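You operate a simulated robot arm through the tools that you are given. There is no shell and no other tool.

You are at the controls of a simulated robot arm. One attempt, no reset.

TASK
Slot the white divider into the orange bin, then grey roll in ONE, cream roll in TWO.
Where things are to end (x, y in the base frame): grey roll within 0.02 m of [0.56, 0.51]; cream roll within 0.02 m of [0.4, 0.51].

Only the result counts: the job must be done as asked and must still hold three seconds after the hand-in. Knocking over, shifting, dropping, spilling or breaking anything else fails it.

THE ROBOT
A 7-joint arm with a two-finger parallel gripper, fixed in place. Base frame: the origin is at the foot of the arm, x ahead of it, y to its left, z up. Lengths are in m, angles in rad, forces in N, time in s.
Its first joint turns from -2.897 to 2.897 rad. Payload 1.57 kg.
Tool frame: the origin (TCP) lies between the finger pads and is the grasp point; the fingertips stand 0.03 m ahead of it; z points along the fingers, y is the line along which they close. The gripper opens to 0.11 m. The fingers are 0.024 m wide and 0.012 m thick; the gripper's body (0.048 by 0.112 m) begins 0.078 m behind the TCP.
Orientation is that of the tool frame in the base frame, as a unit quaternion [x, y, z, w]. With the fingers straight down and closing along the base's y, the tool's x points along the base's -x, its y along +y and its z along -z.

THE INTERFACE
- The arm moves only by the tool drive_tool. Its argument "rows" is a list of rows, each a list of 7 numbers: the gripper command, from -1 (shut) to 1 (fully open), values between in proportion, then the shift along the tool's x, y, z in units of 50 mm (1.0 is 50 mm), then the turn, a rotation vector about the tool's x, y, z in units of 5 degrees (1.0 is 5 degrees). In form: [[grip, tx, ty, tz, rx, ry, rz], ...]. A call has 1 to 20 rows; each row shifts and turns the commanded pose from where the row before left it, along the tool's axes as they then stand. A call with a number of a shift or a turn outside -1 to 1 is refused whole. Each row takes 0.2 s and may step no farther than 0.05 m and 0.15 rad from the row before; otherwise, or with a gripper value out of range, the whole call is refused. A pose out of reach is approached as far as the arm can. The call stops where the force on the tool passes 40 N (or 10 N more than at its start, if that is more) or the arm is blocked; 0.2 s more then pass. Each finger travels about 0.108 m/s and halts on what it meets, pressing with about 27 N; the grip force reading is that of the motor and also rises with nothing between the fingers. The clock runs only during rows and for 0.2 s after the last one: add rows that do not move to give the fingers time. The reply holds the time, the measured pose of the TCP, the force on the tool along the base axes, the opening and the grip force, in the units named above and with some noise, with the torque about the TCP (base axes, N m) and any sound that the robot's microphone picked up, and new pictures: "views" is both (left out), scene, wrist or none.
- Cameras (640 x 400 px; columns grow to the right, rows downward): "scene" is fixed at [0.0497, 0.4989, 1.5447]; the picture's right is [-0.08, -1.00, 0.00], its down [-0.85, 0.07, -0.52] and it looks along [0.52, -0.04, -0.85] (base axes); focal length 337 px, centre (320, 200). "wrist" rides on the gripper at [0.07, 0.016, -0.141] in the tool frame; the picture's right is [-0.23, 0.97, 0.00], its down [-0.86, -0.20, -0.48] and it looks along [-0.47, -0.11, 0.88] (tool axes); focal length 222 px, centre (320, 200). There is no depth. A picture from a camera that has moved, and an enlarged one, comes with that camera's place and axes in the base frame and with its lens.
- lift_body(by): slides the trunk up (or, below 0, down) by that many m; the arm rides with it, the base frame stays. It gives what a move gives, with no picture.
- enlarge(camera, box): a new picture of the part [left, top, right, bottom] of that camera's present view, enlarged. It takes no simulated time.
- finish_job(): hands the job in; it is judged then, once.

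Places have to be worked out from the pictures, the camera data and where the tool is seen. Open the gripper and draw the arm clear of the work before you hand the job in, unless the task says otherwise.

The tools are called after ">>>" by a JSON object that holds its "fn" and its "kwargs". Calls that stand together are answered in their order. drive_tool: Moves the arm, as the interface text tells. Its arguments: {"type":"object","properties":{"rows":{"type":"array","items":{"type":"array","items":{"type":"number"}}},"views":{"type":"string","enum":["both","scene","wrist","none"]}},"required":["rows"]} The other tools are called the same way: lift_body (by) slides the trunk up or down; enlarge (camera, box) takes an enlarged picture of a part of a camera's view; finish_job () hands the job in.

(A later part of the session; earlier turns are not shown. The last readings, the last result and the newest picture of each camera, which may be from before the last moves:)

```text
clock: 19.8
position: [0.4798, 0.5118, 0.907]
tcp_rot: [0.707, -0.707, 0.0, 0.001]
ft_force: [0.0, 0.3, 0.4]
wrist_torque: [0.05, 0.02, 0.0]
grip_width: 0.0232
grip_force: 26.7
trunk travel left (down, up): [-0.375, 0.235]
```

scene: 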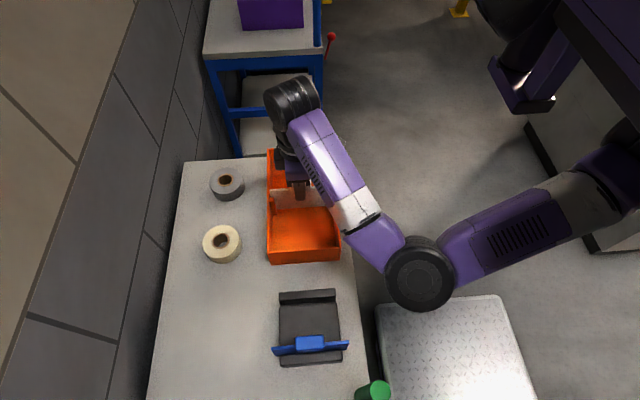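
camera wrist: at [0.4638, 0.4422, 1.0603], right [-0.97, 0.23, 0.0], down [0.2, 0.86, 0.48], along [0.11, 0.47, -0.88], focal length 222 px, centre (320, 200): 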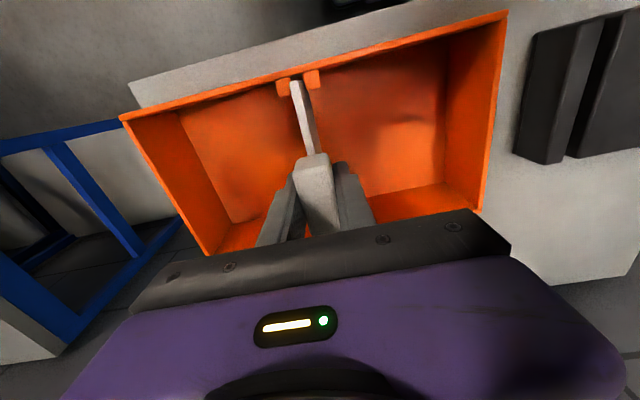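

No contact force yet at z≈0.907; I continue stepping down gently.

>>> {"fn": "drive_tool", "kwargs": {"rows": [[-1, 0, 0, 0.02, 0, 0, 0], [-1, 0, 0, 0.02, 0, 0, 0], [-1, 0, 0, 0, 0, 0, 0]], "views": "none"}}

```text
clock: 20.6
position: [0.4799, 0.5127, 0.9037]
tcp_rot: [0.709, -0.706, 0.0, 0.0]
ft_force: [-0.1, -0.1, -0.9]
wrist_torque: [0.03, -0.01, 0.0]
grip_width: 0.0236
grip_force: 27.0
trunk travel left (down, up): [-0.375, 0.235]
```

Still free. I check the view and keep descending millimetre by millimetre.

>>> {"fn": "drive_tool", "kwargs": {"rows": [[-1, 0, 0, 0.02, 0, 0, 0], [-1, 0, 0, 0.02, 0, 0, 0], [-1, 0, 0, 0, 0, 0, 0]], "views": "both"}}

>>> {"fn": "enlarge", "kwargs": {"camera": "scene", "box": [250, 160, 350, 230]}}

```text
clock: 21.4
position: [0.4792, 0.5115, 0.903]
tcp_rot: [0.707, -0.707, 0.0, 0.0]
ft_force: [0.5, 0.3, 0.1]
wrist_torque: [-0.03, -0.01, -0.02]
grip_width: 0.0234
grip_force: 26.8
trunk travel left (down, up): [-0.375, 0.235]
camera wrist: at [0.4635, 0.4423, 1.0441], right [-0.97, 0.23, 0.0], down [0.2, 0.86, 0.48], along [0.11, 0.47, -0.88], focal length 222 px, centre (320, 200)
```

scene: 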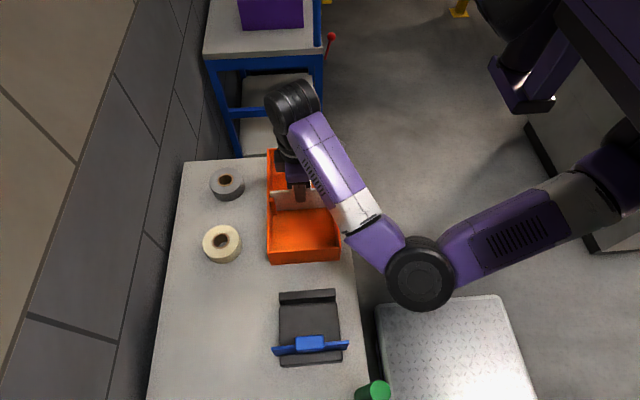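
wrist: 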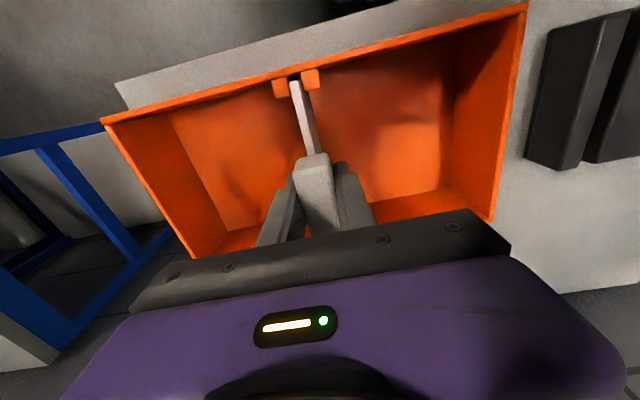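

```text
5.71 times, centred on (300, 195) of scene
camera zoom: at [0.0497, 0.4989, 1.5447], right [-0.08, -1.0, 0.0], down [-0.85, 0.07, -0.52], along [0.52, -0.04, -0.85], focal length 1925 px, centre (434, 229)
```

zoom: 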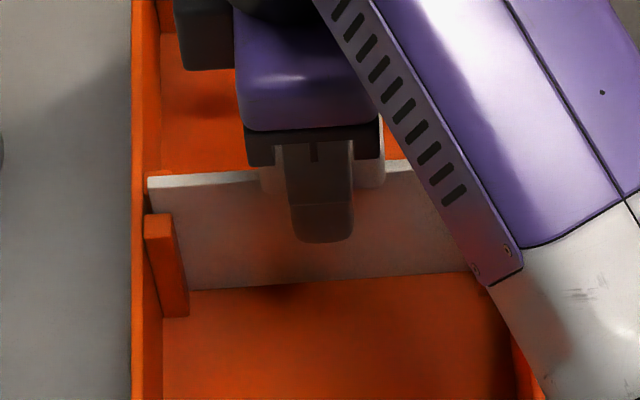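

The plate bottom looks within a few millimetres of the floor. I keep stepping down gently.

>>> {"fn": "drive_tool", "kwargs": {"rows": [[-1, 0, 0, 0.02, 0, 0, 0], [-1, 0, 0, 0.02, 0, 0, 0], [-1, 0, 0, 0, 0, 0, 0]], "views": "none"}}

```text
clock: 22.2
position: [0.4791, 0.5122, 0.9023]
tcp_rot: [0.708, -0.706, -0.001, -0.001]
ft_force: [-0.8, -0.7, 14.4]
wrist_torque: [-0.61, -0.02, 0.04]
grip_width: 0.0234
grip_force: 27.3
trunk travel left (down, up): [-0.375, 0.235]
```

Floor contact (14 N). I relieve the preload by 1 mm, open to about 5 cm, and check before withdrawing.

>>> {"fn": "drive_tool", "kwargs": {"rows": [[-1, 0, 0, -0.02, 0, 0, 0], [-0.4, 0, 0, 0, 0, 0, 0], [-0.09, 0, 0, 0, 0, 0, 0], [-0.09, 0, 0, 0, 0, 0, 0], [-0.09, 0, 0, 0, 0, 0, 0]], "views": "wrist"}}

>>> {"fn": "enlarge", "kwargs": {"camera": "wrist", "box": [240, 50, 400, 250]}}

```text
clock: 23.4
position: [0.4784, 0.5117, 0.9025]
tcp_rot: [0.708, -0.706, 0.0, 0.0]
ft_force: [0.3, 0.5, 0.7]
wrist_torque: [0.02, 0.01, 0.02]
grip_width: 0.0499
grip_force: 0.1
trunk travel left (down, up): [-0.375, 0.235]
camera wrist: at [0.4635, 0.4421, 1.043], right [-0.97, 0.23, 0.0], down [0.2, 0.86, 0.48], along [0.11, 0.47, -0.88], focal length 222 px, centre (320, 200)
```

wrist: 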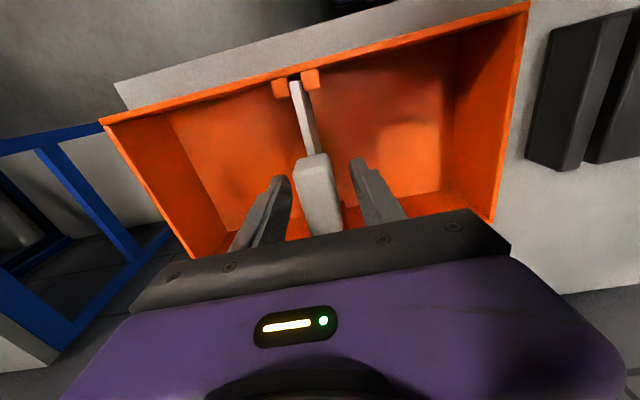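

```text
2.00 times, centred on (320, 150) of wrist
camera zoom: at [0.4635, 0.4421, 1.043], right [-0.97, 0.23, 0.0], down [0.2, 0.86, 0.48], along [0.11, 0.47, -0.88], focal length 444 px, centre (320, 300)
```

zoom: 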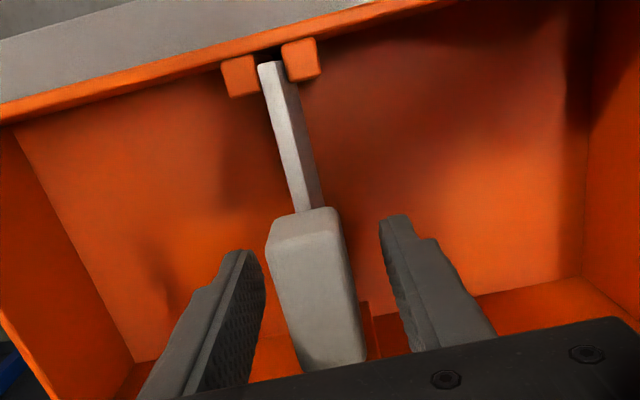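

The divider is released and standing upright in the slot. I raise straight up, well clear of the handle, and look.

>>> {"fn": "drive_tool", "kwargs": {"rows": [[-0.09, 0, 0, -0.3, 0, 0, 0], [-0.09, 0, 0, -0.5, 0, 0, 0], [-0.09, 0, 0, -0.8, 0, 0, 0], [-0.09, 0, 0, -0.9, 0, 0, 0], [-0.09, 0, 0, -0.9, 0, 0, 0], [0.5, 0, 0, -0.6, 0, 0, 0], [1, 0, 0, 0, 0, 0, 0]], "views": "both"}}

>>> {"fn": "enlarge", "kwargs": {"camera": "scene", "box": [200, 140, 360, 280]}}

>>> {"fn": "enlarge", "kwargs": {"camera": "wrist", "box": [130, 50, 450, 250]}}

```text
clock: 25.0
position: [0.4783, 0.5103, 1.1032]
tcp_rot: [0.707, -0.707, 0.0, 0.0]
ft_force: [-0.5, 0.2, -0.4]
wrist_torque: [0.01, 0.0, 0.0]
grip_width: 0.1103
grip_force: 0.1
trunk travel left (down, up): [-0.375, 0.235]
camera wrist: at [0.463, 0.442, 1.2437], right [-0.97, 0.23, 0.0], down [0.2, 0.86, 0.48], along [0.11, 0.47, -0.88], focal length 222 px, centre (320, 200)
```

scene: 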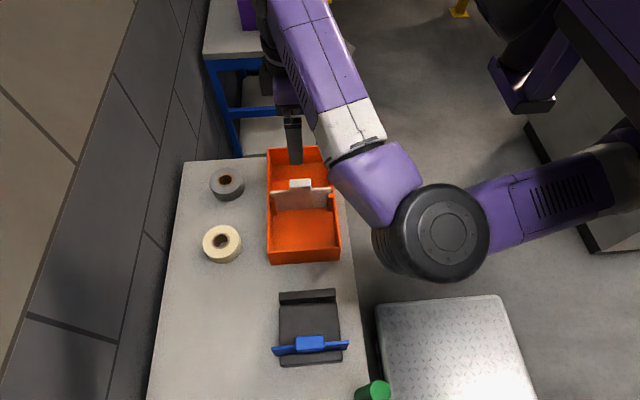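
wrist: 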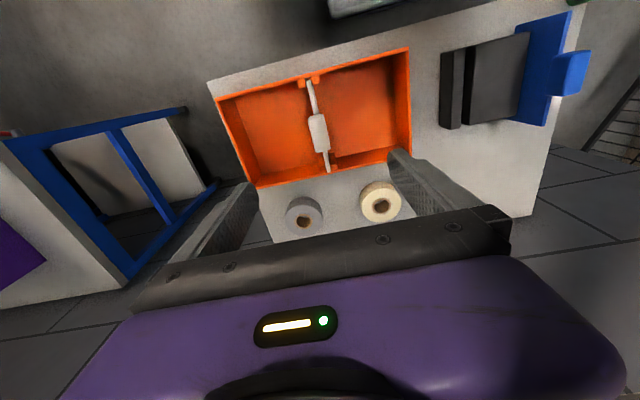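

```text
2.86 times, centred on (280, 210) of scene
camera zoom: at [0.0497, 0.4989, 1.5447], right [-0.08, -1.0, 0.0], down [-0.85, 0.07, -0.52], along [0.52, -0.04, -0.85], focal length 963 px, centre (434, 171)
```

zoom: 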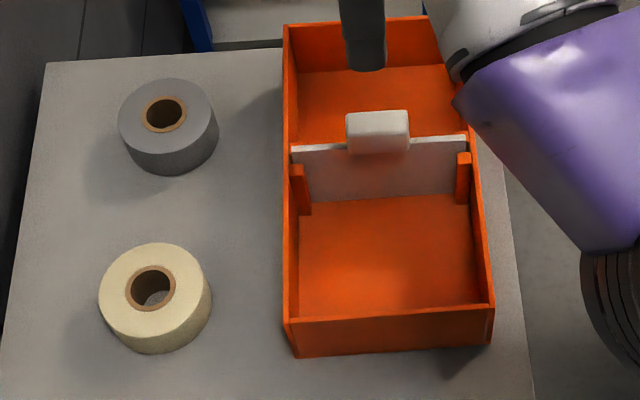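

```text
2.00 times, centred on (290, 150) of wrist
camera zoom: at [0.463, 0.442, 1.2437], right [-0.97, 0.23, 0.0], down [0.2, 0.86, 0.48], along [0.11, 0.47, -0.88], focal length 444 px, centre (380, 300)
```

zoom: 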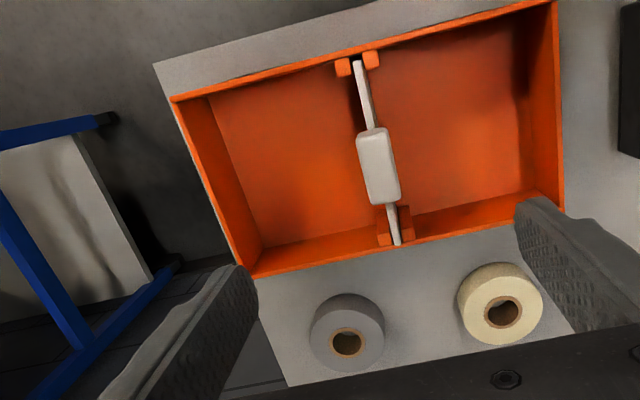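

The divider is properly seated. Next the grey roll (about (0.557, 0.698), top ≈0.84): I rotate the gripper back so it closes along y, then approach the area above it.

>>> {"fn": "drive_tool", "kwargs": {"rows": [[1, 0, 0, 0, 0, 0, 1], [1, 0, 0, 0, 0, 0, 1], [1, 0, 0, 0, 0, 0, 1], [1, 0, 0, 0, 0, 0, 1], [1, 0, 0, 0, 0, 0, 1], [1, 0, 0, 0, 0, 0, 1], [1, 0, 0, 0, 0, 0, 1], [1, 0, 0, 0, 0, 0, 1], [1, 0, 0, 0, 0, 0, 1], [1, 0, 0, 0, 0, 0, 1], [1, 0, 0, 0, 0, 0, 1], [1, 0, 0, 0, 0, 0, 1], [1, 0, 0, 0, 0, 0, 1], [1, 0, 0, 0, 0, 0, 1], [1, 0, 0, 0, 0, 0, 1], [1, 0, 0, 0, 0, 0, 1], [1, 0, 0, 0, 0, 0, 1], [1, 0, 0, 0, 0, 0, 1]], "views": "both"}}

```text
clock: 28.8
position: [0.4789, 0.5116, 1.1018]
tcp_rot: [0.001, 1.0, 0.0, 0.0]
ft_force: [0.2, 0.0, -0.2]
wrist_torque: [0.0, -0.01, 0.04]
grip_width: 0.1098
grip_force: 0.1
trunk travel left (down, up): [-0.375, 0.235]
camera wrist: at [0.41, 0.5282, 1.2431], right [0.23, 0.97, 0.0], down [0.85, -0.2, 0.48], along [0.47, -0.11, -0.88], focal length 222 px, centre (320, 200)
```

scene: 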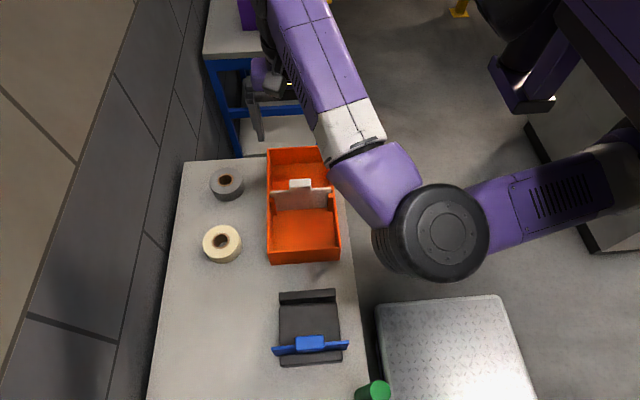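
wrist: 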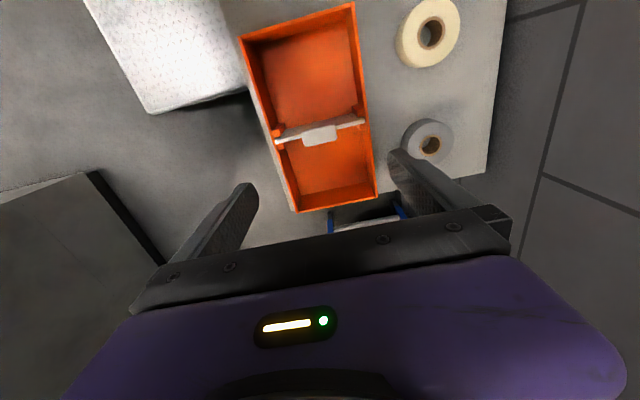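

Rotated well. Now I move above the grey roll and lower to z≈1.0 for a close look.

>>> {"fn": "drive_tool", "kwargs": {"rows": [[1, -0.312, 0.746, 0, 0, 0, 0], [1, -0.312, 0.746, 0, 0, 0, 0], [1, -0.312, 0.746, 0, 0, 0, 0], [1, -0.312, 0.746, 0, 0, 0, 0], [1, -0.312, 0.746, 0, 0, 0, 0], [1, 0, 0, 0.7, 0, 0, 0], [1, 0, 0, 0.7, 0, 0, 0], [1, 0, 0, 0.6, 0, 0, 0], [1, 0, 0, 0, 0, 0, 0]], "views": "both"}}

>>> {"fn": "enlarge", "kwargs": {"camera": "wrist", "box": [220, 60, 420, 260]}}

```text
clock: 29.9
position: [0.3852, 0.6879, 1.0131]
tcp_rot: [-0.102, 0.993, -0.053, -0.008]
ft_force: [0.0, -0.5, -1.6]
wrist_torque: [0.03, 0.04, 0.01]
grip_width: 0.11
grip_force: 0.1
out of reach, approached as far as the arm can: row 5
trunk travel left (down, up): [-0.375, 0.235]
stopped in row 5: the arm was blocked; the commanded pose is now the measured one
camera wrist: at [0.3149, 0.7054, 1.1535], right [0.02, 0.99, -0.11], down [0.88, 0.03, 0.47], along [0.47, -0.11, -0.87], focal length 222 px, centre (320, 200)
```

scene: 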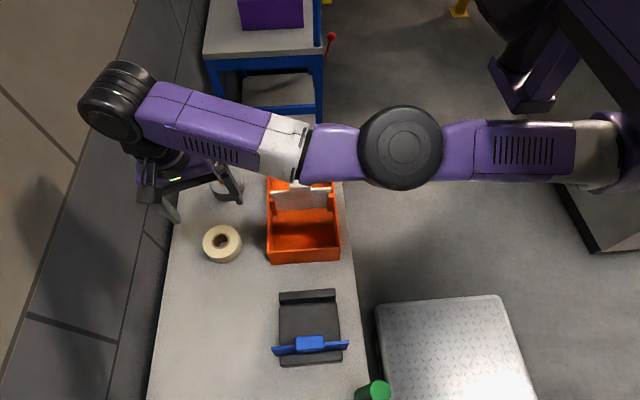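
wrist: 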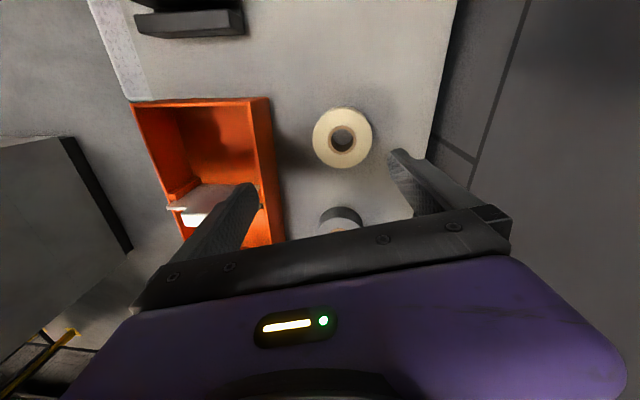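

```text
2.00 times, centred on (320, 160) of wrist
camera zoom: at [0.3149, 0.7054, 1.1535], right [0.02, 0.99, -0.11], down [0.88, 0.03, 0.47], along [0.47, -0.11, -0.87], focal length 444 px, centre (320, 280)
```

zoom: 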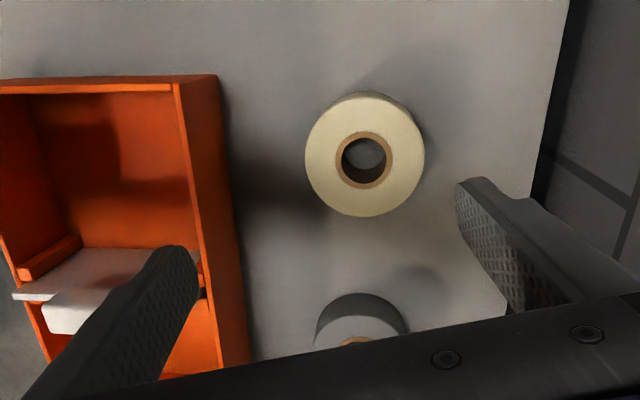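

The arm reported row 5 out of reach at that height and swung to (0.385, 0.688, 1.013), slightly tilted; nothing appears touched. I check the scene closely before recovering.

>>> {"fn": "enlarge", "kwargs": {"camera": "scene", "box": [140, 140, 360, 380]}}

>>> {"fn": "enlarge", "kwargs": {"camera": "scene", "box": [60, 20, 640, 380]}}

```text
1.67 times, centred on (250, 260) of scene
camera zoom: at [0.0497, 0.4989, 1.5447], right [-0.08, -1.0, 0.0], down [-0.85, 0.07, -0.52], along [0.52, -0.04, -0.85], focal length 562 px, centre (437, 100)
```

zoom: 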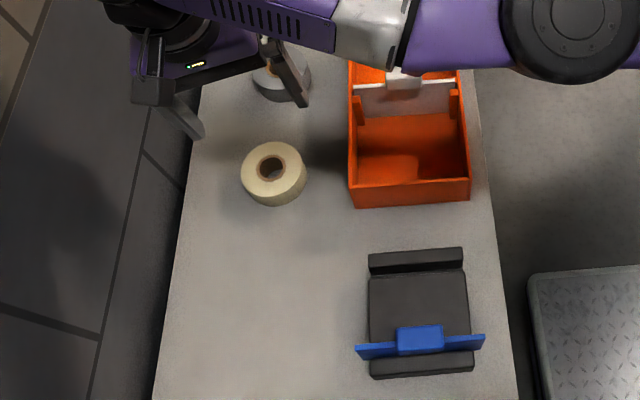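

```text
1.10 times, centred on (350, 200) of scene
camera zoom: at [0.0497, 0.4989, 1.5447], right [-0.08, -1.0, 0.0], down [-0.85, 0.07, -0.52], along [0.52, -0.04, -0.85], focal length 372 px, centre (287, 200)
```

zoom: 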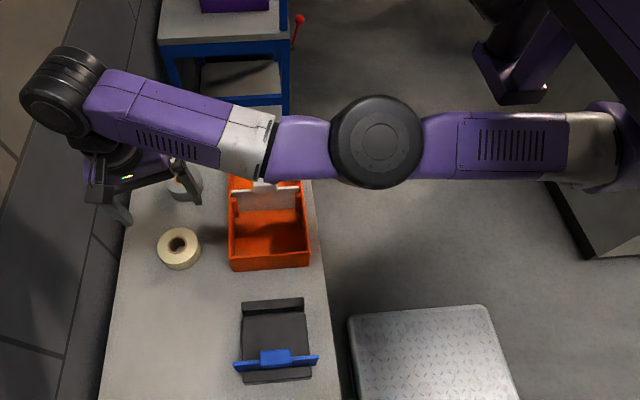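

Nothing in the scene was disturbed; the arm is nearly stretched out. I restore the tool to vertical while backing off slightly toward the bin at this safe height.

>>> {"fn": "drive_tool", "kwargs": {"rows": [[1, -0.13, -0.36, 0.03, -0.406, -0.061, 0.781], [1, -0.13, -0.36, 0.03, -0.406, -0.061, 0.781], [1, -0.13, -0.36, 0.03, -0.406, -0.061, 0.781], [1, 0, 0, 0, 0, 0, 0]], "views": "both"}}

```text
clock: 30.9
position: [0.414, 0.6371, 1.0132]
tcp_rot: [0.0, 1.0, 0.0, 0.001]
ft_force: [-0.3, 0.6, -0.6]
wrist_torque: [-0.01, -0.01, -0.02]
grip_width: 0.1099
grip_force: 0.1
trunk travel left (down, up): [-0.375, 0.235]
camera wrist: at [0.3439, 0.6537, 1.1539], right [0.23, 0.97, 0.0], down [0.85, -0.2, 0.48], along [0.47, -0.11, -0.88], focal length 222 px, centre (320, 200)
```

scene: 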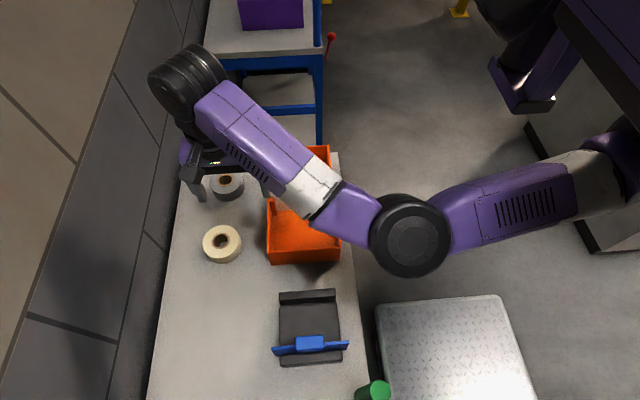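
wrist: 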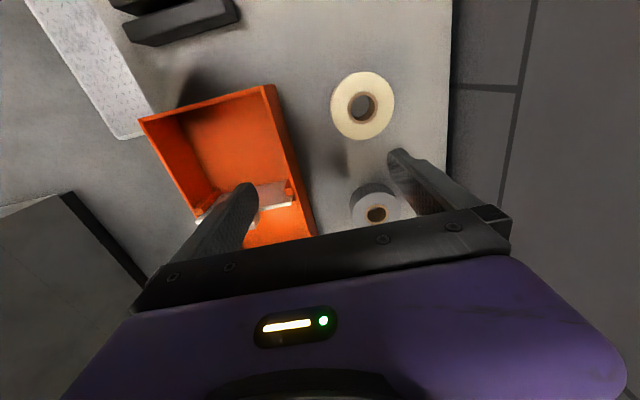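

The tool is vertical again at (0.414, 0.637, 1.013). I approach the grey roll in small steps at this height, checking reach after a few rows.

>>> {"fn": "drive_tool", "kwargs": {"rows": [[1, -0.45, 0, 0, 0, 0, 0], [1, -0.45, 0, 0, 0, 0, 0], [1, -0.45, 0, 0, 0, 0, 0], [1, -0.45, 0, 0, 0, 0, 0]], "views": "scene"}}

```text
clock: 31.9
position: [0.5021, 0.6377, 1.0131]
tcp_rot: [0.0, 1.0, -0.001, 0.001]
ft_force: [-1.4, 0.3, 0.7]
wrist_torque: [-0.02, -0.03, 0.01]
grip_width: 0.11
grip_force: 0.0
trunk travel left (down, up): [-0.375, 0.235]
```

scene: 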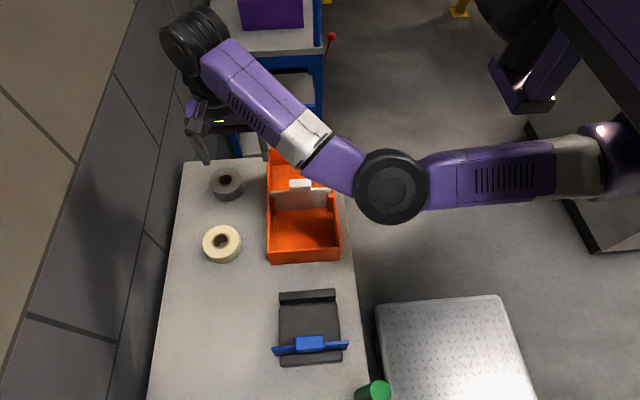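

Reach is fine so far with the elbow bent. I continue forward and slightly down in small steps.

>>> {"fn": "drive_tool", "kwargs": {"rows": [[1, -0.35, 0.1, 0.2, 0, 0, 0], [1, -0.35, 0.1, 0.2, 0, 0, 0], [1, -0.35, 0.15, 0.2, 0, 0, 0]], "views": "scene"}}

```text
clock: 32.7
position: [0.5545, 0.6555, 0.9828]
tcp_rot: [0.0, 1.0, 0.0, 0.001]
ft_force: [-0.1, -0.3, -0.2]
wrist_torque: [-0.02, -0.02, 0.0]
grip_width: 0.1097
grip_force: 0.1
trunk travel left (down, up): [-0.375, 0.235]
```

scene: 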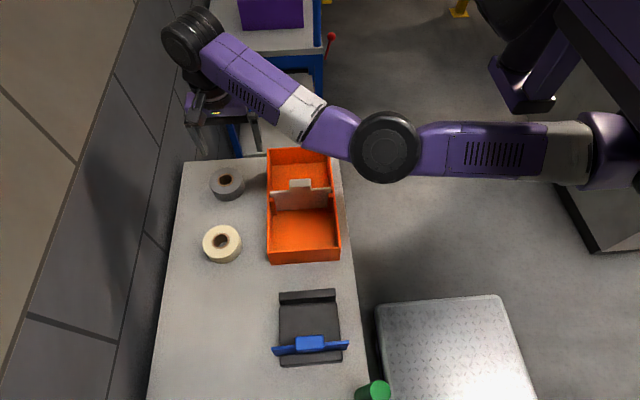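

Still tracking well. I continue in y the last 4 cm to be over the grey roll, then view with the wrist camera.

>>> {"fn": "drive_tool", "kwargs": {"rows": [[1, 0, 0.25, 0.1, 0, 0, 0], [1, 0, 0.25, 0.1, 0, 0, 0], [1, 0, 0.3, 0.1, 0, 0, 0], [1, 0, 0, 0, 0, 0, 0]], "views": "both"}}

>>> {"fn": "enlarge", "kwargs": {"camera": "wrist", "box": [220, 60, 420, 260]}}

```text
clock: 33.9
position: [0.5354, 0.6678, 0.9125]
tcp_rot: [-0.007, 0.999, -0.038, -0.008]
ft_force: [0.6, -0.1, -0.2]
wrist_torque: [-0.01, -0.05, 0.02]
grip_width: 0.11
grip_force: 0.0
out of reach, approached as far as the arm can: row 3
trunk travel left (down, up): [-0.375, 0.235]
stopped in row 4: the arm was blocked; the commanded pose is now the measured one
camera wrist: at [0.4676, 0.6935, 1.0538], right [0.21, 0.97, -0.08], down [0.87, -0.15, 0.48], along [0.45, -0.17, -0.88], focal length 222 px, centre (320, 200)
```

scene: 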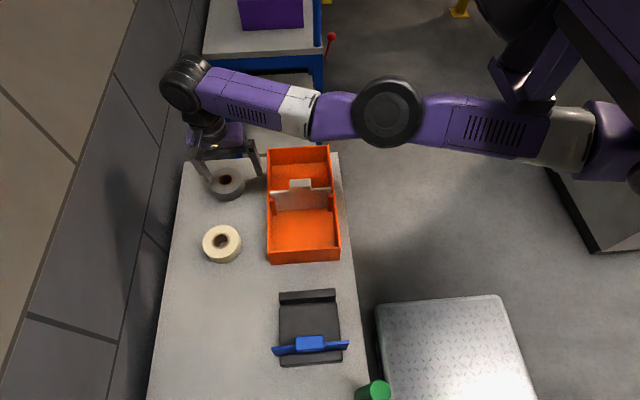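
wrist: 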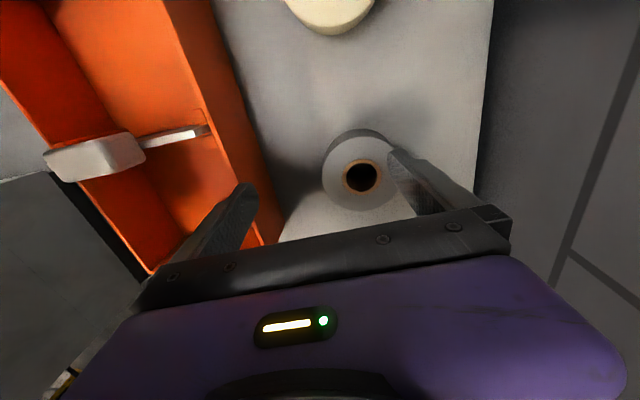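

```text
2.00 times, centred on (320, 160) of wrist
camera zoom: at [0.4676, 0.6935, 1.0538], right [0.21, 0.97, -0.08], down [0.87, -0.15, 0.48], along [0.45, -0.17, -0.88], focal length 444 px, centre (320, 280)
```

zoom: 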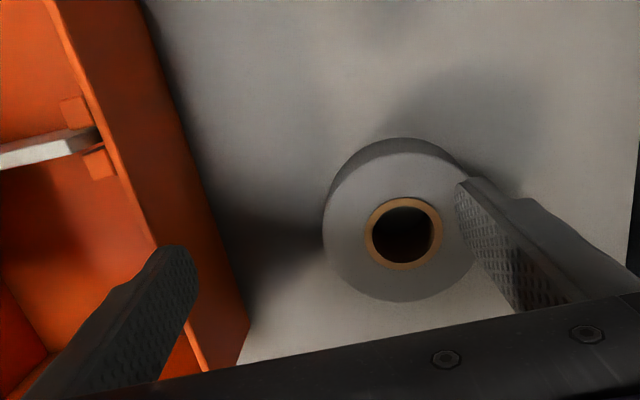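

Same reach limit: the arm straightened at y≈0.69 (no contact, forces ≈0). A vertical tool is just out of reach for the grey roll, so I'll retreat up, restore orientation, and later approach with the tool tilted outward about its closing axis.

>>> {"fn": "drive_tool", "kwargs": {"rows": [[1, 0.01, -0.43, -0.37, -0.2175, -0.046, 0.04], [1, 0.01, -0.43, -0.37, -0.2175, -0.046, 0.04], [1, 0, -0.41, -0.39, -0.2175, -0.046, 0.04], [1, 0, -0.4, -0.4, -0.2175, -0.046, 0.04], [1, 0, 0, 0, 0, 0, 0]], "views": "both"}}

```text
clock: 35.1
position: [0.5356, 0.5876, 0.9958]
tcp_rot: [-0.001, 1.0, 0.002, 0.0]
ft_force: [-0.4, 0.2, 0.0]
wrist_torque: [-0.03, -0.05, 0.01]
grip_width: 0.1101
grip_force: 0.0
trunk travel left (down, up): [-0.375, 0.235]
camera wrist: at [0.467, 0.6032, 1.1371], right [0.23, 0.97, 0.0], down [0.86, -0.2, 0.48], along [0.47, -0.1, -0.88], focal length 222 px, centre (320, 200)
```

scene: 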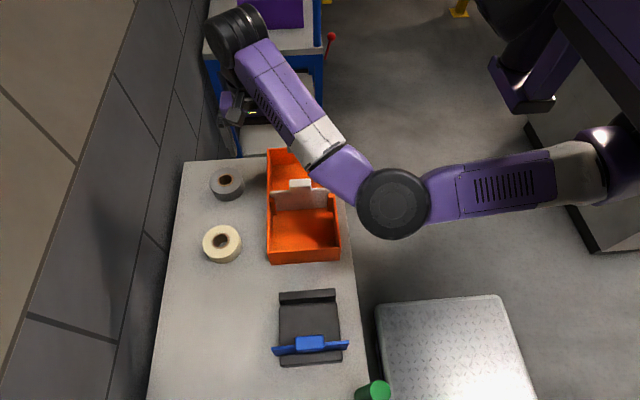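
wrist: 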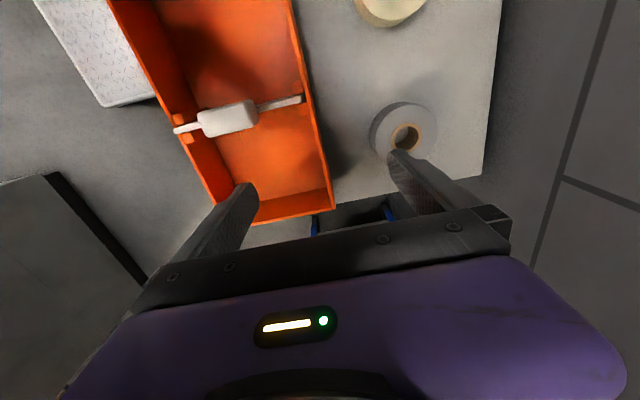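

Recovered at (0.536, 0.588, 0.996) with a vertical tool, and nothing was moved. I zoom to measure the grey roll from here.

>>> {"fn": "enlarge", "kwargs": {"camera": "wrist", "box": [350, 80, 470, 180]}}

>>> {"fn": "enlarge", "kwargs": {"camera": "scene", "box": [190, 150, 270, 210]}}

>>> {"fn": "enlarge", "kwargs": {"camera": "scene", "box": [185, 210, 265, 270]}}

```text
4.00 times, centred on (410, 130) of wrist
camera zoom: at [0.467, 0.6032, 1.1371], right [0.23, 0.97, 0.0], down [0.86, -0.2, 0.48], along [0.47, -0.1, -0.88], focal length 888 px, centre (-40, 480)
```

zoom: 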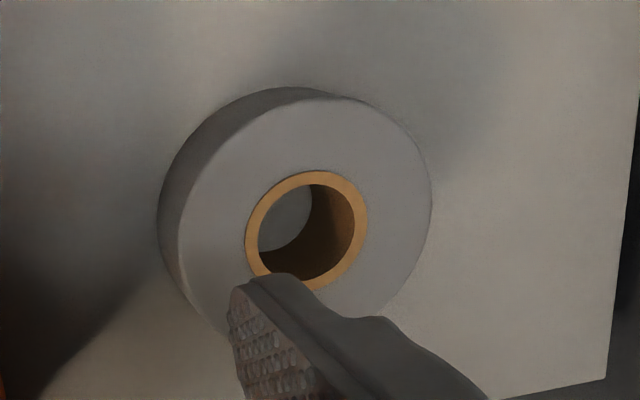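

```text
6.67 times, centred on (230, 180) of scene
camera zoom: at [0.0497, 0.4989, 1.5447], right [-0.08, -1.0, 0.0], down [-0.85, 0.07, -0.52], along [0.52, -0.04, -0.85], focal length 2246 px, centre (920, 333)
```

zoom: 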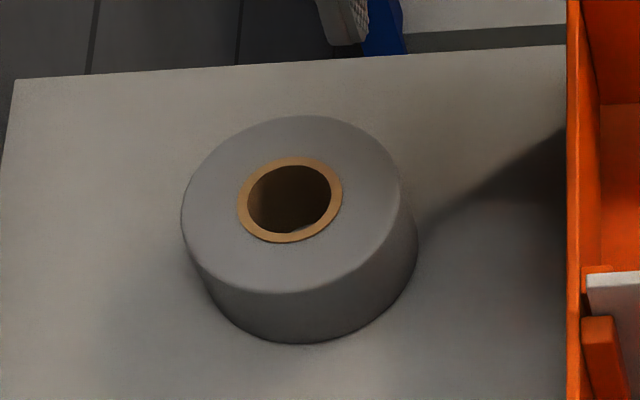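

```text
6.67 times, centred on (225, 240) of scene
camera zoom: at [0.0497, 0.4989, 1.5447], right [-0.08, -1.0, 0.0], down [-0.85, 0.07, -0.52], along [0.52, -0.04, -0.85], focal length 2246 px, centre (953, -67)
```

zoom: 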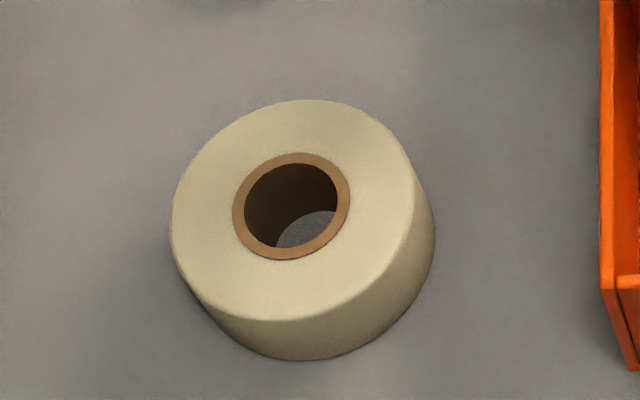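

Both cameras agree: grey roll centre (0.562, 0.701), top z≈0.8345, diameter ≈0.085; cream at (0.391, 0.700). I turn the gripper to close along x so I can tilt it outward (about its closing axis) to gain reach.

>>> {"fn": "drive_tool", "kwargs": {"rows": [[1, 0, 0, 0, 0, 0, -1], [1, 0, 0, 0, 0, 0, -1], [1, 0, 0, 0, 0, 0, -1], [1, 0, 0, 0, 0, 0, -1], [1, 0, 0, 0, 0, 0, -1], [1, 0, 0, 0, 0, 0, -1], [1, 0, 0, 0, 0, 0, -1], [1, 0, 0, 0, 0, 0, -1], [1, 0, 0, 0, 0, 0, -1], [1, 0, 0, 0, 0, 0, -1], [1, 0, 0, 0, 0, 0, -1], [1, 0, 0, 0, 0, 0, -1], [1, 0, 0, 0, 0, 0, -1], [1, 0, 0, 0, 0, 0, -1], [1, 0, 0, 0, 0, 0, -1], [1, 0, 0, 0, 0, 0, -1], [1, 0, 0, 0, 0, 0, -1], [1, 0, 0, 0, 0, 0, -1]], "views": "both"}}

```text
clock: 38.9
position: [0.5348, 0.5887, 0.9949]
tcp_rot: [0.707, -0.707, -0.002, -0.003]
ft_force: [0.0, 0.0, 0.3]
wrist_torque: [0.01, 0.01, -0.01]
grip_width: 0.11
grip_force: 0.2
trunk travel left (down, up): [-0.375, 0.235]
camera wrist: at [0.5201, 0.5182, 1.1364], right [-0.97, 0.22, 0.0], down [0.2, 0.85, 0.48], along [0.11, 0.47, -0.88], focal length 222 px, centre (320, 200)
```

scene: 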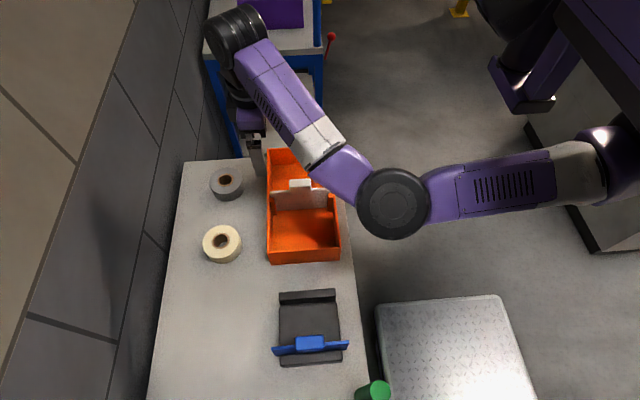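
wrist: 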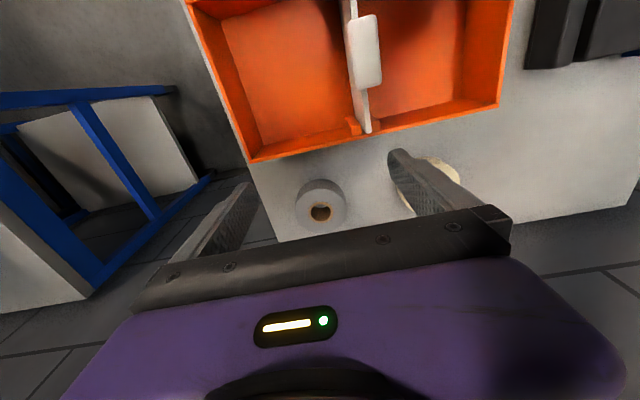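

Turned properly. Now I tilt the tool 15° outward (fingers toward +y) in place and verify.

>>> {"fn": "drive_tool", "kwargs": {"rows": [[1, 0, 0, 0, 0, -1, 0], [1, 0, 0, 0, 0, -1, 0], [1, 0, 0, 0, 0, -1, 0], [1, 0, 0, 0, 0, 0, 0]], "views": "both"}}

```text
clock: 39.9
position: [0.5351, 0.5895, 0.995]
tcp_rot: [0.701, -0.7, -0.095, -0.094]
ft_force: [0.0, -0.3, -0.7]
wrist_torque: [0.0, -0.02, 0.02]
grip_width: 0.1099
grip_force: 0.0
trunk travel left (down, up): [-0.375, 0.235]
camera wrist: at [0.5201, 0.4842, 1.1133], right [-0.97, 0.22, 0.06], down [0.2, 0.7, 0.69], along [0.11, 0.68, -0.72], focal length 222 px, centre (320, 200)
```

scene: 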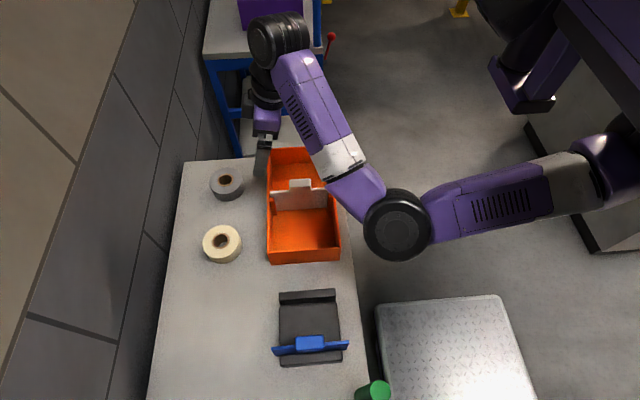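
wrist: 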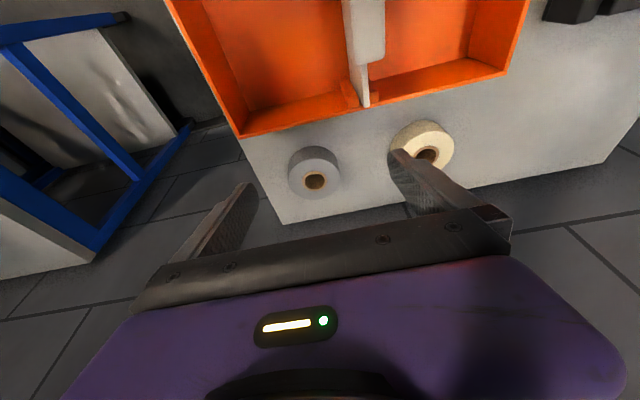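

Tilt is 15° as intended with the closing axis still horizontal along x. I move toward the grey roll in small steps, still above it.

>>> {"fn": "drive_tool", "kwargs": {"rows": [[1, -0.2825, -0.135, 0.3105, 0, 0, 0], [1, -0.2825, -0.135, 0.3105, 0, 0, 0], [1, -0.2825, -0.135, 0.3105, 0, 0, 0], [1, -0.2825, -0.135, 0.3105, 0, 0, 0], [1, 0, 0, 0, 0, 0, 0]], "views": "both"}}

>>> {"fn": "enlarge", "kwargs": {"camera": "wrist", "box": [220, 100, 440, 260]}}

```text
clock: 41.1
position: [0.5638, 0.6594, 0.951]
tcp_rot: [-0.7, 0.701, 0.094, 0.093]
ft_force: [0.2, 0.0, 0.4]
wrist_torque: [-0.02, 0.02, 0.01]
grip_width: 0.1101
grip_force: 0.1
trunk travel left (down, up): [-0.375, 0.235]
camera wrist: at [0.5473, 0.5549, 1.069], right [-0.97, 0.22, 0.06], down [0.2, 0.7, 0.69], along [0.11, 0.68, -0.72], focal length 222 px, centre (320, 200)
```

scene: 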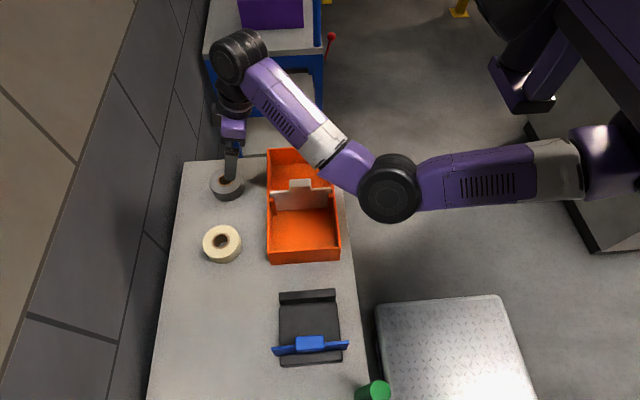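
wrist: 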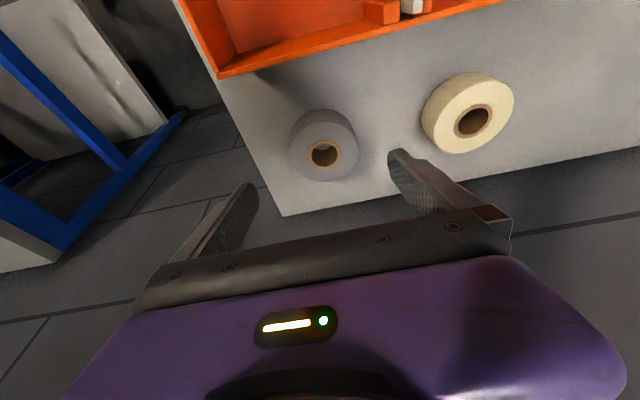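

```text
2.50 times, centred on (330, 180) of wrist
camera zoom: at [0.5473, 0.5549, 1.069], right [-0.97, 0.22, 0.06], down [0.2, 0.7, 0.69], along [0.11, 0.68, -0.72], focal length 555 px, centre (295, 250)
```

zoom: 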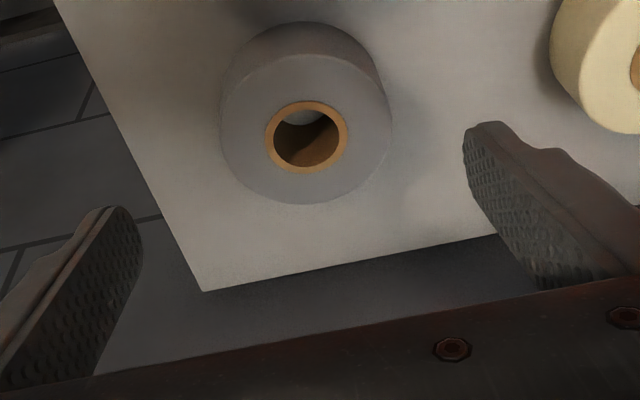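

The roll centre reads about (0.561, 0.702), consistent. I shift over it and descend part-way, to check that the open fingers straddle it.

>>> {"fn": "drive_tool", "kwargs": {"rows": [[1, -0.371, 0.02, 0.102, 0, 0, 0], [1, -0.371, 0.02, 0.102, 0, 0, 0], [1, 0.053, 0, 0.1926, 0, 0, 0], [1, 0.053, 0, 0.1926, 0, 0, 0], [1, 0.053, 0, 0.1926, 0, 0, 0], [1, 0.053, 0, 0.1926, 0, 0, 0], [1, 0.053, 0, 0.1926, 0, 0, 0], [1, 0, 0, 0, 0, 0, 0]], "views": "both"}}

>>> {"fn": "enlarge", "kwargs": {"camera": "wrist", "box": [220, 100, 440, 260]}}

>>> {"fn": "enlarge", "kwargs": {"camera": "scene", "box": [180, 110, 280, 220]}}

```text
clock: 42.9
position: [0.5605, 0.6981, 0.901]
tcp_rot: [0.701, -0.7, -0.095, -0.095]
ft_force: [0.3, -0.3, -0.5]
wrist_torque: [-0.01, -0.01, 0.02]
grip_width: 0.11
grip_force: 0.0
trunk travel left (down, up): [-0.375, 0.235]
camera wrist: at [0.5451, 0.5936, 1.0187], right [-0.97, 0.22, 0.06], down [0.2, 0.7, 0.69], along [0.11, 0.68, -0.72], focal length 222 px, centre (320, 200)
```

scene: 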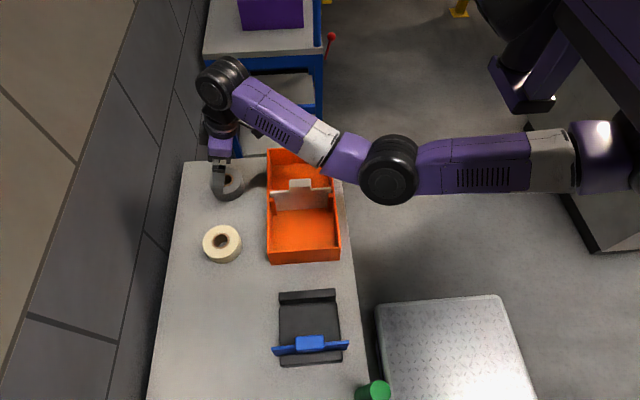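
wrist: 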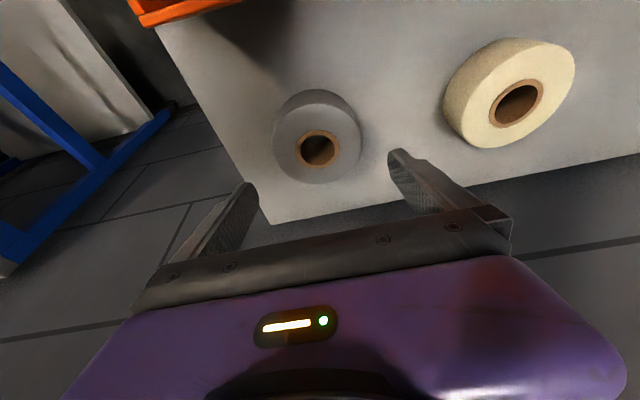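

```text
2.50 times, centred on (330, 180) of wrist
camera zoom: at [0.5451, 0.5936, 1.0187], right [-0.97, 0.22, 0.06], down [0.2, 0.7, 0.69], along [0.11, 0.68, -0.72], focal length 555 px, centre (295, 250)
```

zoom: 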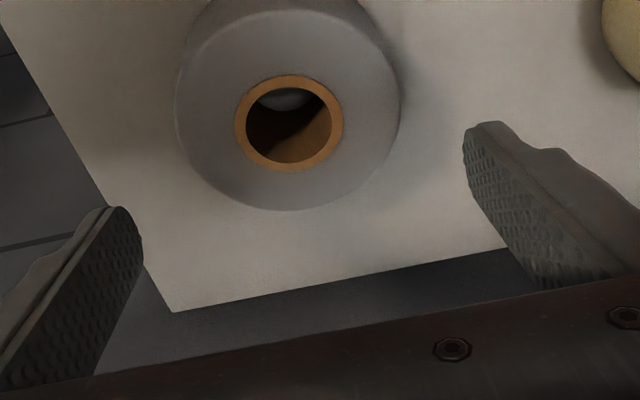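

```text
3.64 times, centred on (230, 165) of scene
camera zoom: at [0.0497, 0.4989, 1.5447], right [-0.08, -1.0, 0.0], down [-0.85, 0.07, -0.52], along [0.52, -0.04, -0.85], focal length 1225 px, centre (647, 327)
```

zoom: 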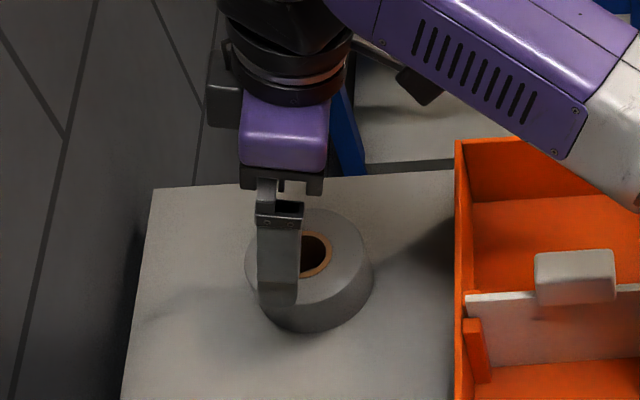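

The roll centre is about 4 mm outward of the TCP and centred in x, as planned. I descend to z≈0.838 with the fingers on either side.

>>> {"fn": "drive_tool", "kwargs": {"rows": [[1, 0.053, 0, 0.1926, 0, 0, 0], [1, 0.053, 0, 0.1926, 0, 0, 0], [1, 0.053, 0, 0.1926, 0, 0, 0], [1, 0.053, 0, 0.1926, 0, 0, 0], [1, 0.053, 0, 0.1926, 0, 0, 0], [1, 0.053, 0, 0.1926, 0, 0, 0], [1, 0.016, 0, 0.058, 0, 0, 0], [1, 0, 0, 0, 0, 0, 0]], "views": "both"}}

>>> {"fn": "enlarge", "kwargs": {"camera": "scene", "box": [180, 110, 280, 220]}}

>>> {"fn": "enlarge", "kwargs": {"camera": "wrist", "box": [200, 60, 440, 260]}}

```text
clock: 44.7
position: [0.5611, 0.6979, 0.838]
tcp_rot: [0.701, -0.701, -0.094, -0.094]
ft_force: [-0.1, 0.3, 0.7]
wrist_torque: [0.03, -0.02, -0.02]
grip_width: 0.1098
grip_force: 0.0
trunk travel left (down, up): [-0.375, 0.235]
camera wrist: at [0.5453, 0.594, 0.9557], right [-0.97, 0.22, 0.06], down [0.2, 0.7, 0.69], along [0.11, 0.68, -0.72], focal length 222 px, centre (320, 200)
```

scene: 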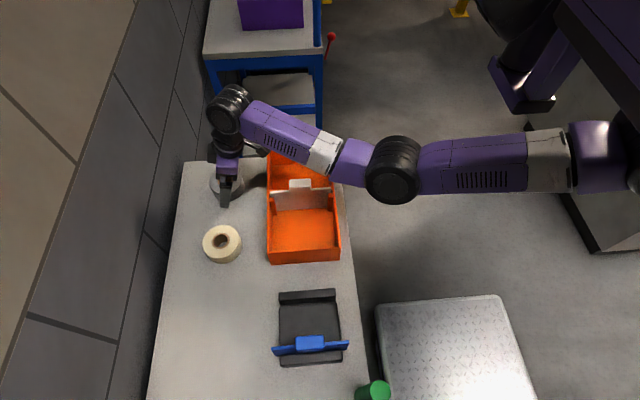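
wrist: 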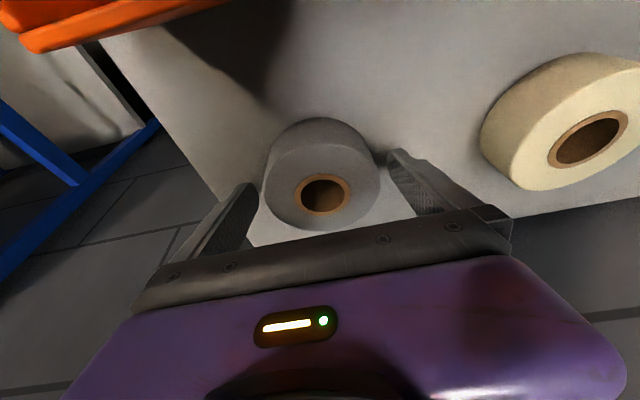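

```text
3.64 times, centred on (230, 165) of scene
camera zoom: at [0.0497, 0.4989, 1.5447], right [-0.08, -1.0, 0.0], down [-0.85, 0.07, -0.52], along [0.52, -0.04, -0.85], focal length 1225 px, centre (647, 327)
```

zoom: 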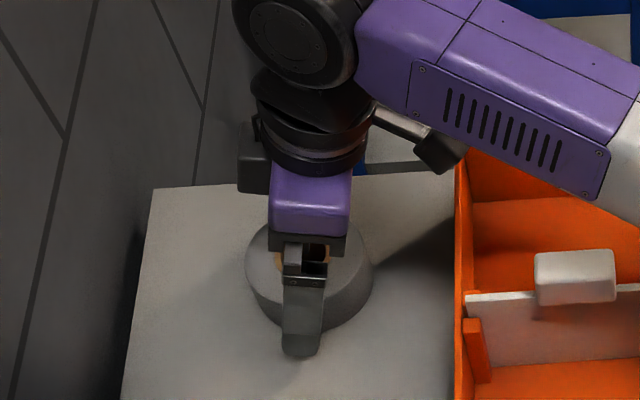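

```text
2.00 times, centred on (320, 160) of wrist
camera zoom: at [0.5453, 0.594, 0.9557], right [-0.97, 0.22, 0.06], down [0.2, 0.7, 0.69], along [0.11, 0.68, -0.72], focal length 444 px, centre (320, 280)
```

zoom: 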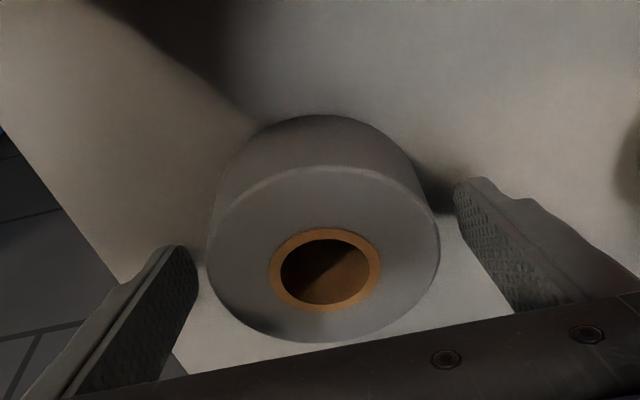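

The fingers straddle the grey roll. I close gently and check the grip.

>>> {"fn": "drive_tool", "kwargs": {"rows": [[0.68, 0, 0, 0, 0, 0, 0], [0.58, 0, 0, 0, 0, 0, 0], [0.5, 0, 0, 0, 0, 0, 0], [0.2, 0, 0, 0, 0, 0, 0], [-1, 0, 0, 0, 0, 0, 0], [-1, 0, 0, 0, 0, 0, 0], [-1, 0, 0, 0, 0, 0, 0]], "views": "wrist"}}

>>> {"fn": "enlarge", "kwargs": {"camera": "wrist", "box": [200, 60, 440, 260]}}

```text
clock: 46.3
position: [0.5609, 0.6992, 0.837]
tcp_rot: [0.701, -0.701, -0.094, -0.094]
ft_force: [-0.7, -0.4, 0.0]
wrist_torque: [-0.01, -0.05, 0.02]
grip_width: 0.0831
grip_force: 26.7
trunk travel left (down, up): [-0.375, 0.235]
camera wrist: at [0.5452, 0.5941, 0.9561], right [-0.97, 0.22, 0.06], down [0.2, 0.7, 0.69], along [0.11, 0.68, -0.72], focal length 222 px, centre (320, 200)
```

wrist: 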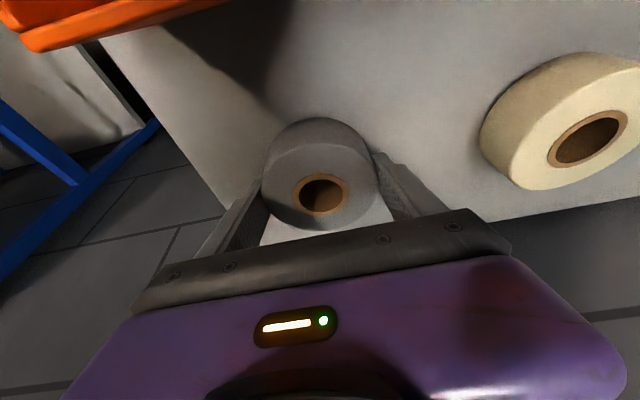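

```text
2.00 times, centred on (320, 160) of wrist
camera zoom: at [0.5452, 0.5941, 0.9561], right [-0.97, 0.22, 0.06], down [0.2, 0.7, 0.69], along [0.11, 0.68, -0.72], focal length 444 px, centre (320, 280)
```

zoom: 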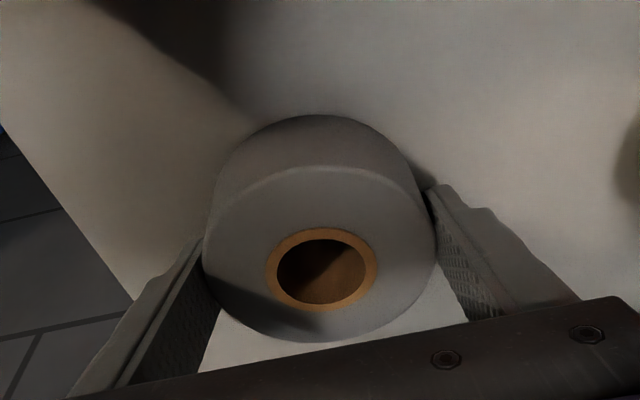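

Gripped: 83 mm width with full force. I lift slowly straight up by 12 cm.

>>> {"fn": "drive_tool", "kwargs": {"rows": [[-1, -0.053, 0, -0.1926, 0, 0, 0], [-1, -0.053, 0, -0.1926, 0, 0, 0], [-1, -0.106, 0, -0.385, 0, 0, 0], [-1, -0.106, 0, -0.385, 0, 0, 0], [-1, -0.106, 0, -0.385, 0, 0, 0], [-1, -0.106, 0, -0.385, 0, 0, 0], [-1, -0.106, 0, -0.385, 0, 0, 0], [-1, 0, 0, 0, 0, 0, 0]], "views": "both"}}

>>> {"fn": "enlarge", "kwargs": {"camera": "wrist", "box": [200, 60, 440, 260]}}

```text
clock: 48.1
position: [0.5611, 0.6984, 0.9558]
tcp_rot: [0.701, -0.7, -0.094, -0.094]
ft_force: [-0.6, -0.1, -2.2]
wrist_torque: [-0.01, 0.03, -0.03]
grip_width: 0.0837
grip_force: 27.1
trunk travel left (down, up): [-0.375, 0.235]
camera wrist: at [0.5453, 0.5942, 1.0756], right [-0.97, 0.22, 0.06], down [0.2, 0.7, 0.69], along [0.11, 0.68, -0.72], focal length 222 px, centre (320, 200)
```

scene: 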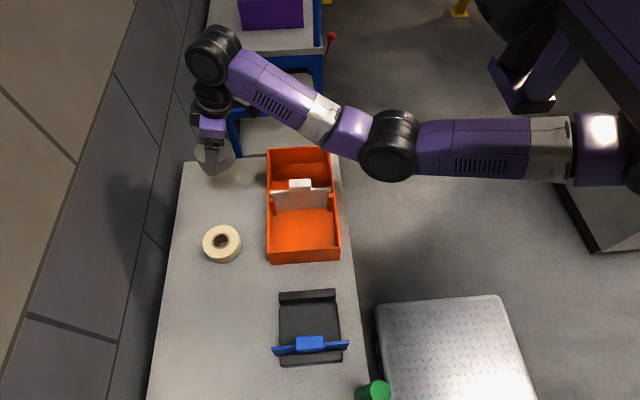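
wrist: 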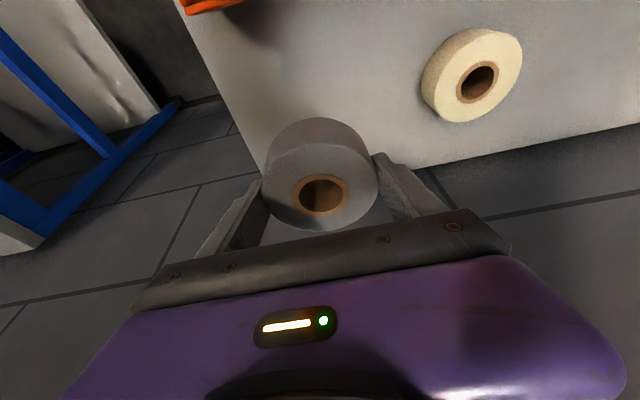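

```text
2.00 times, centred on (320, 160) of wrist
camera zoom: at [0.5453, 0.5942, 1.0756], right [-0.97, 0.22, 0.06], down [0.2, 0.7, 0.69], along [0.11, 0.68, -0.72], focal length 444 px, centre (320, 280)
```

zoom: 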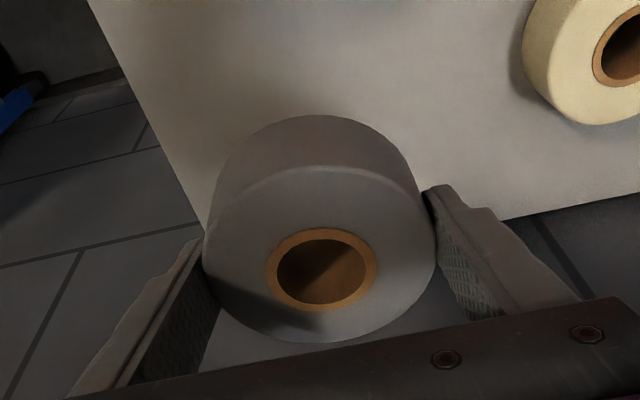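

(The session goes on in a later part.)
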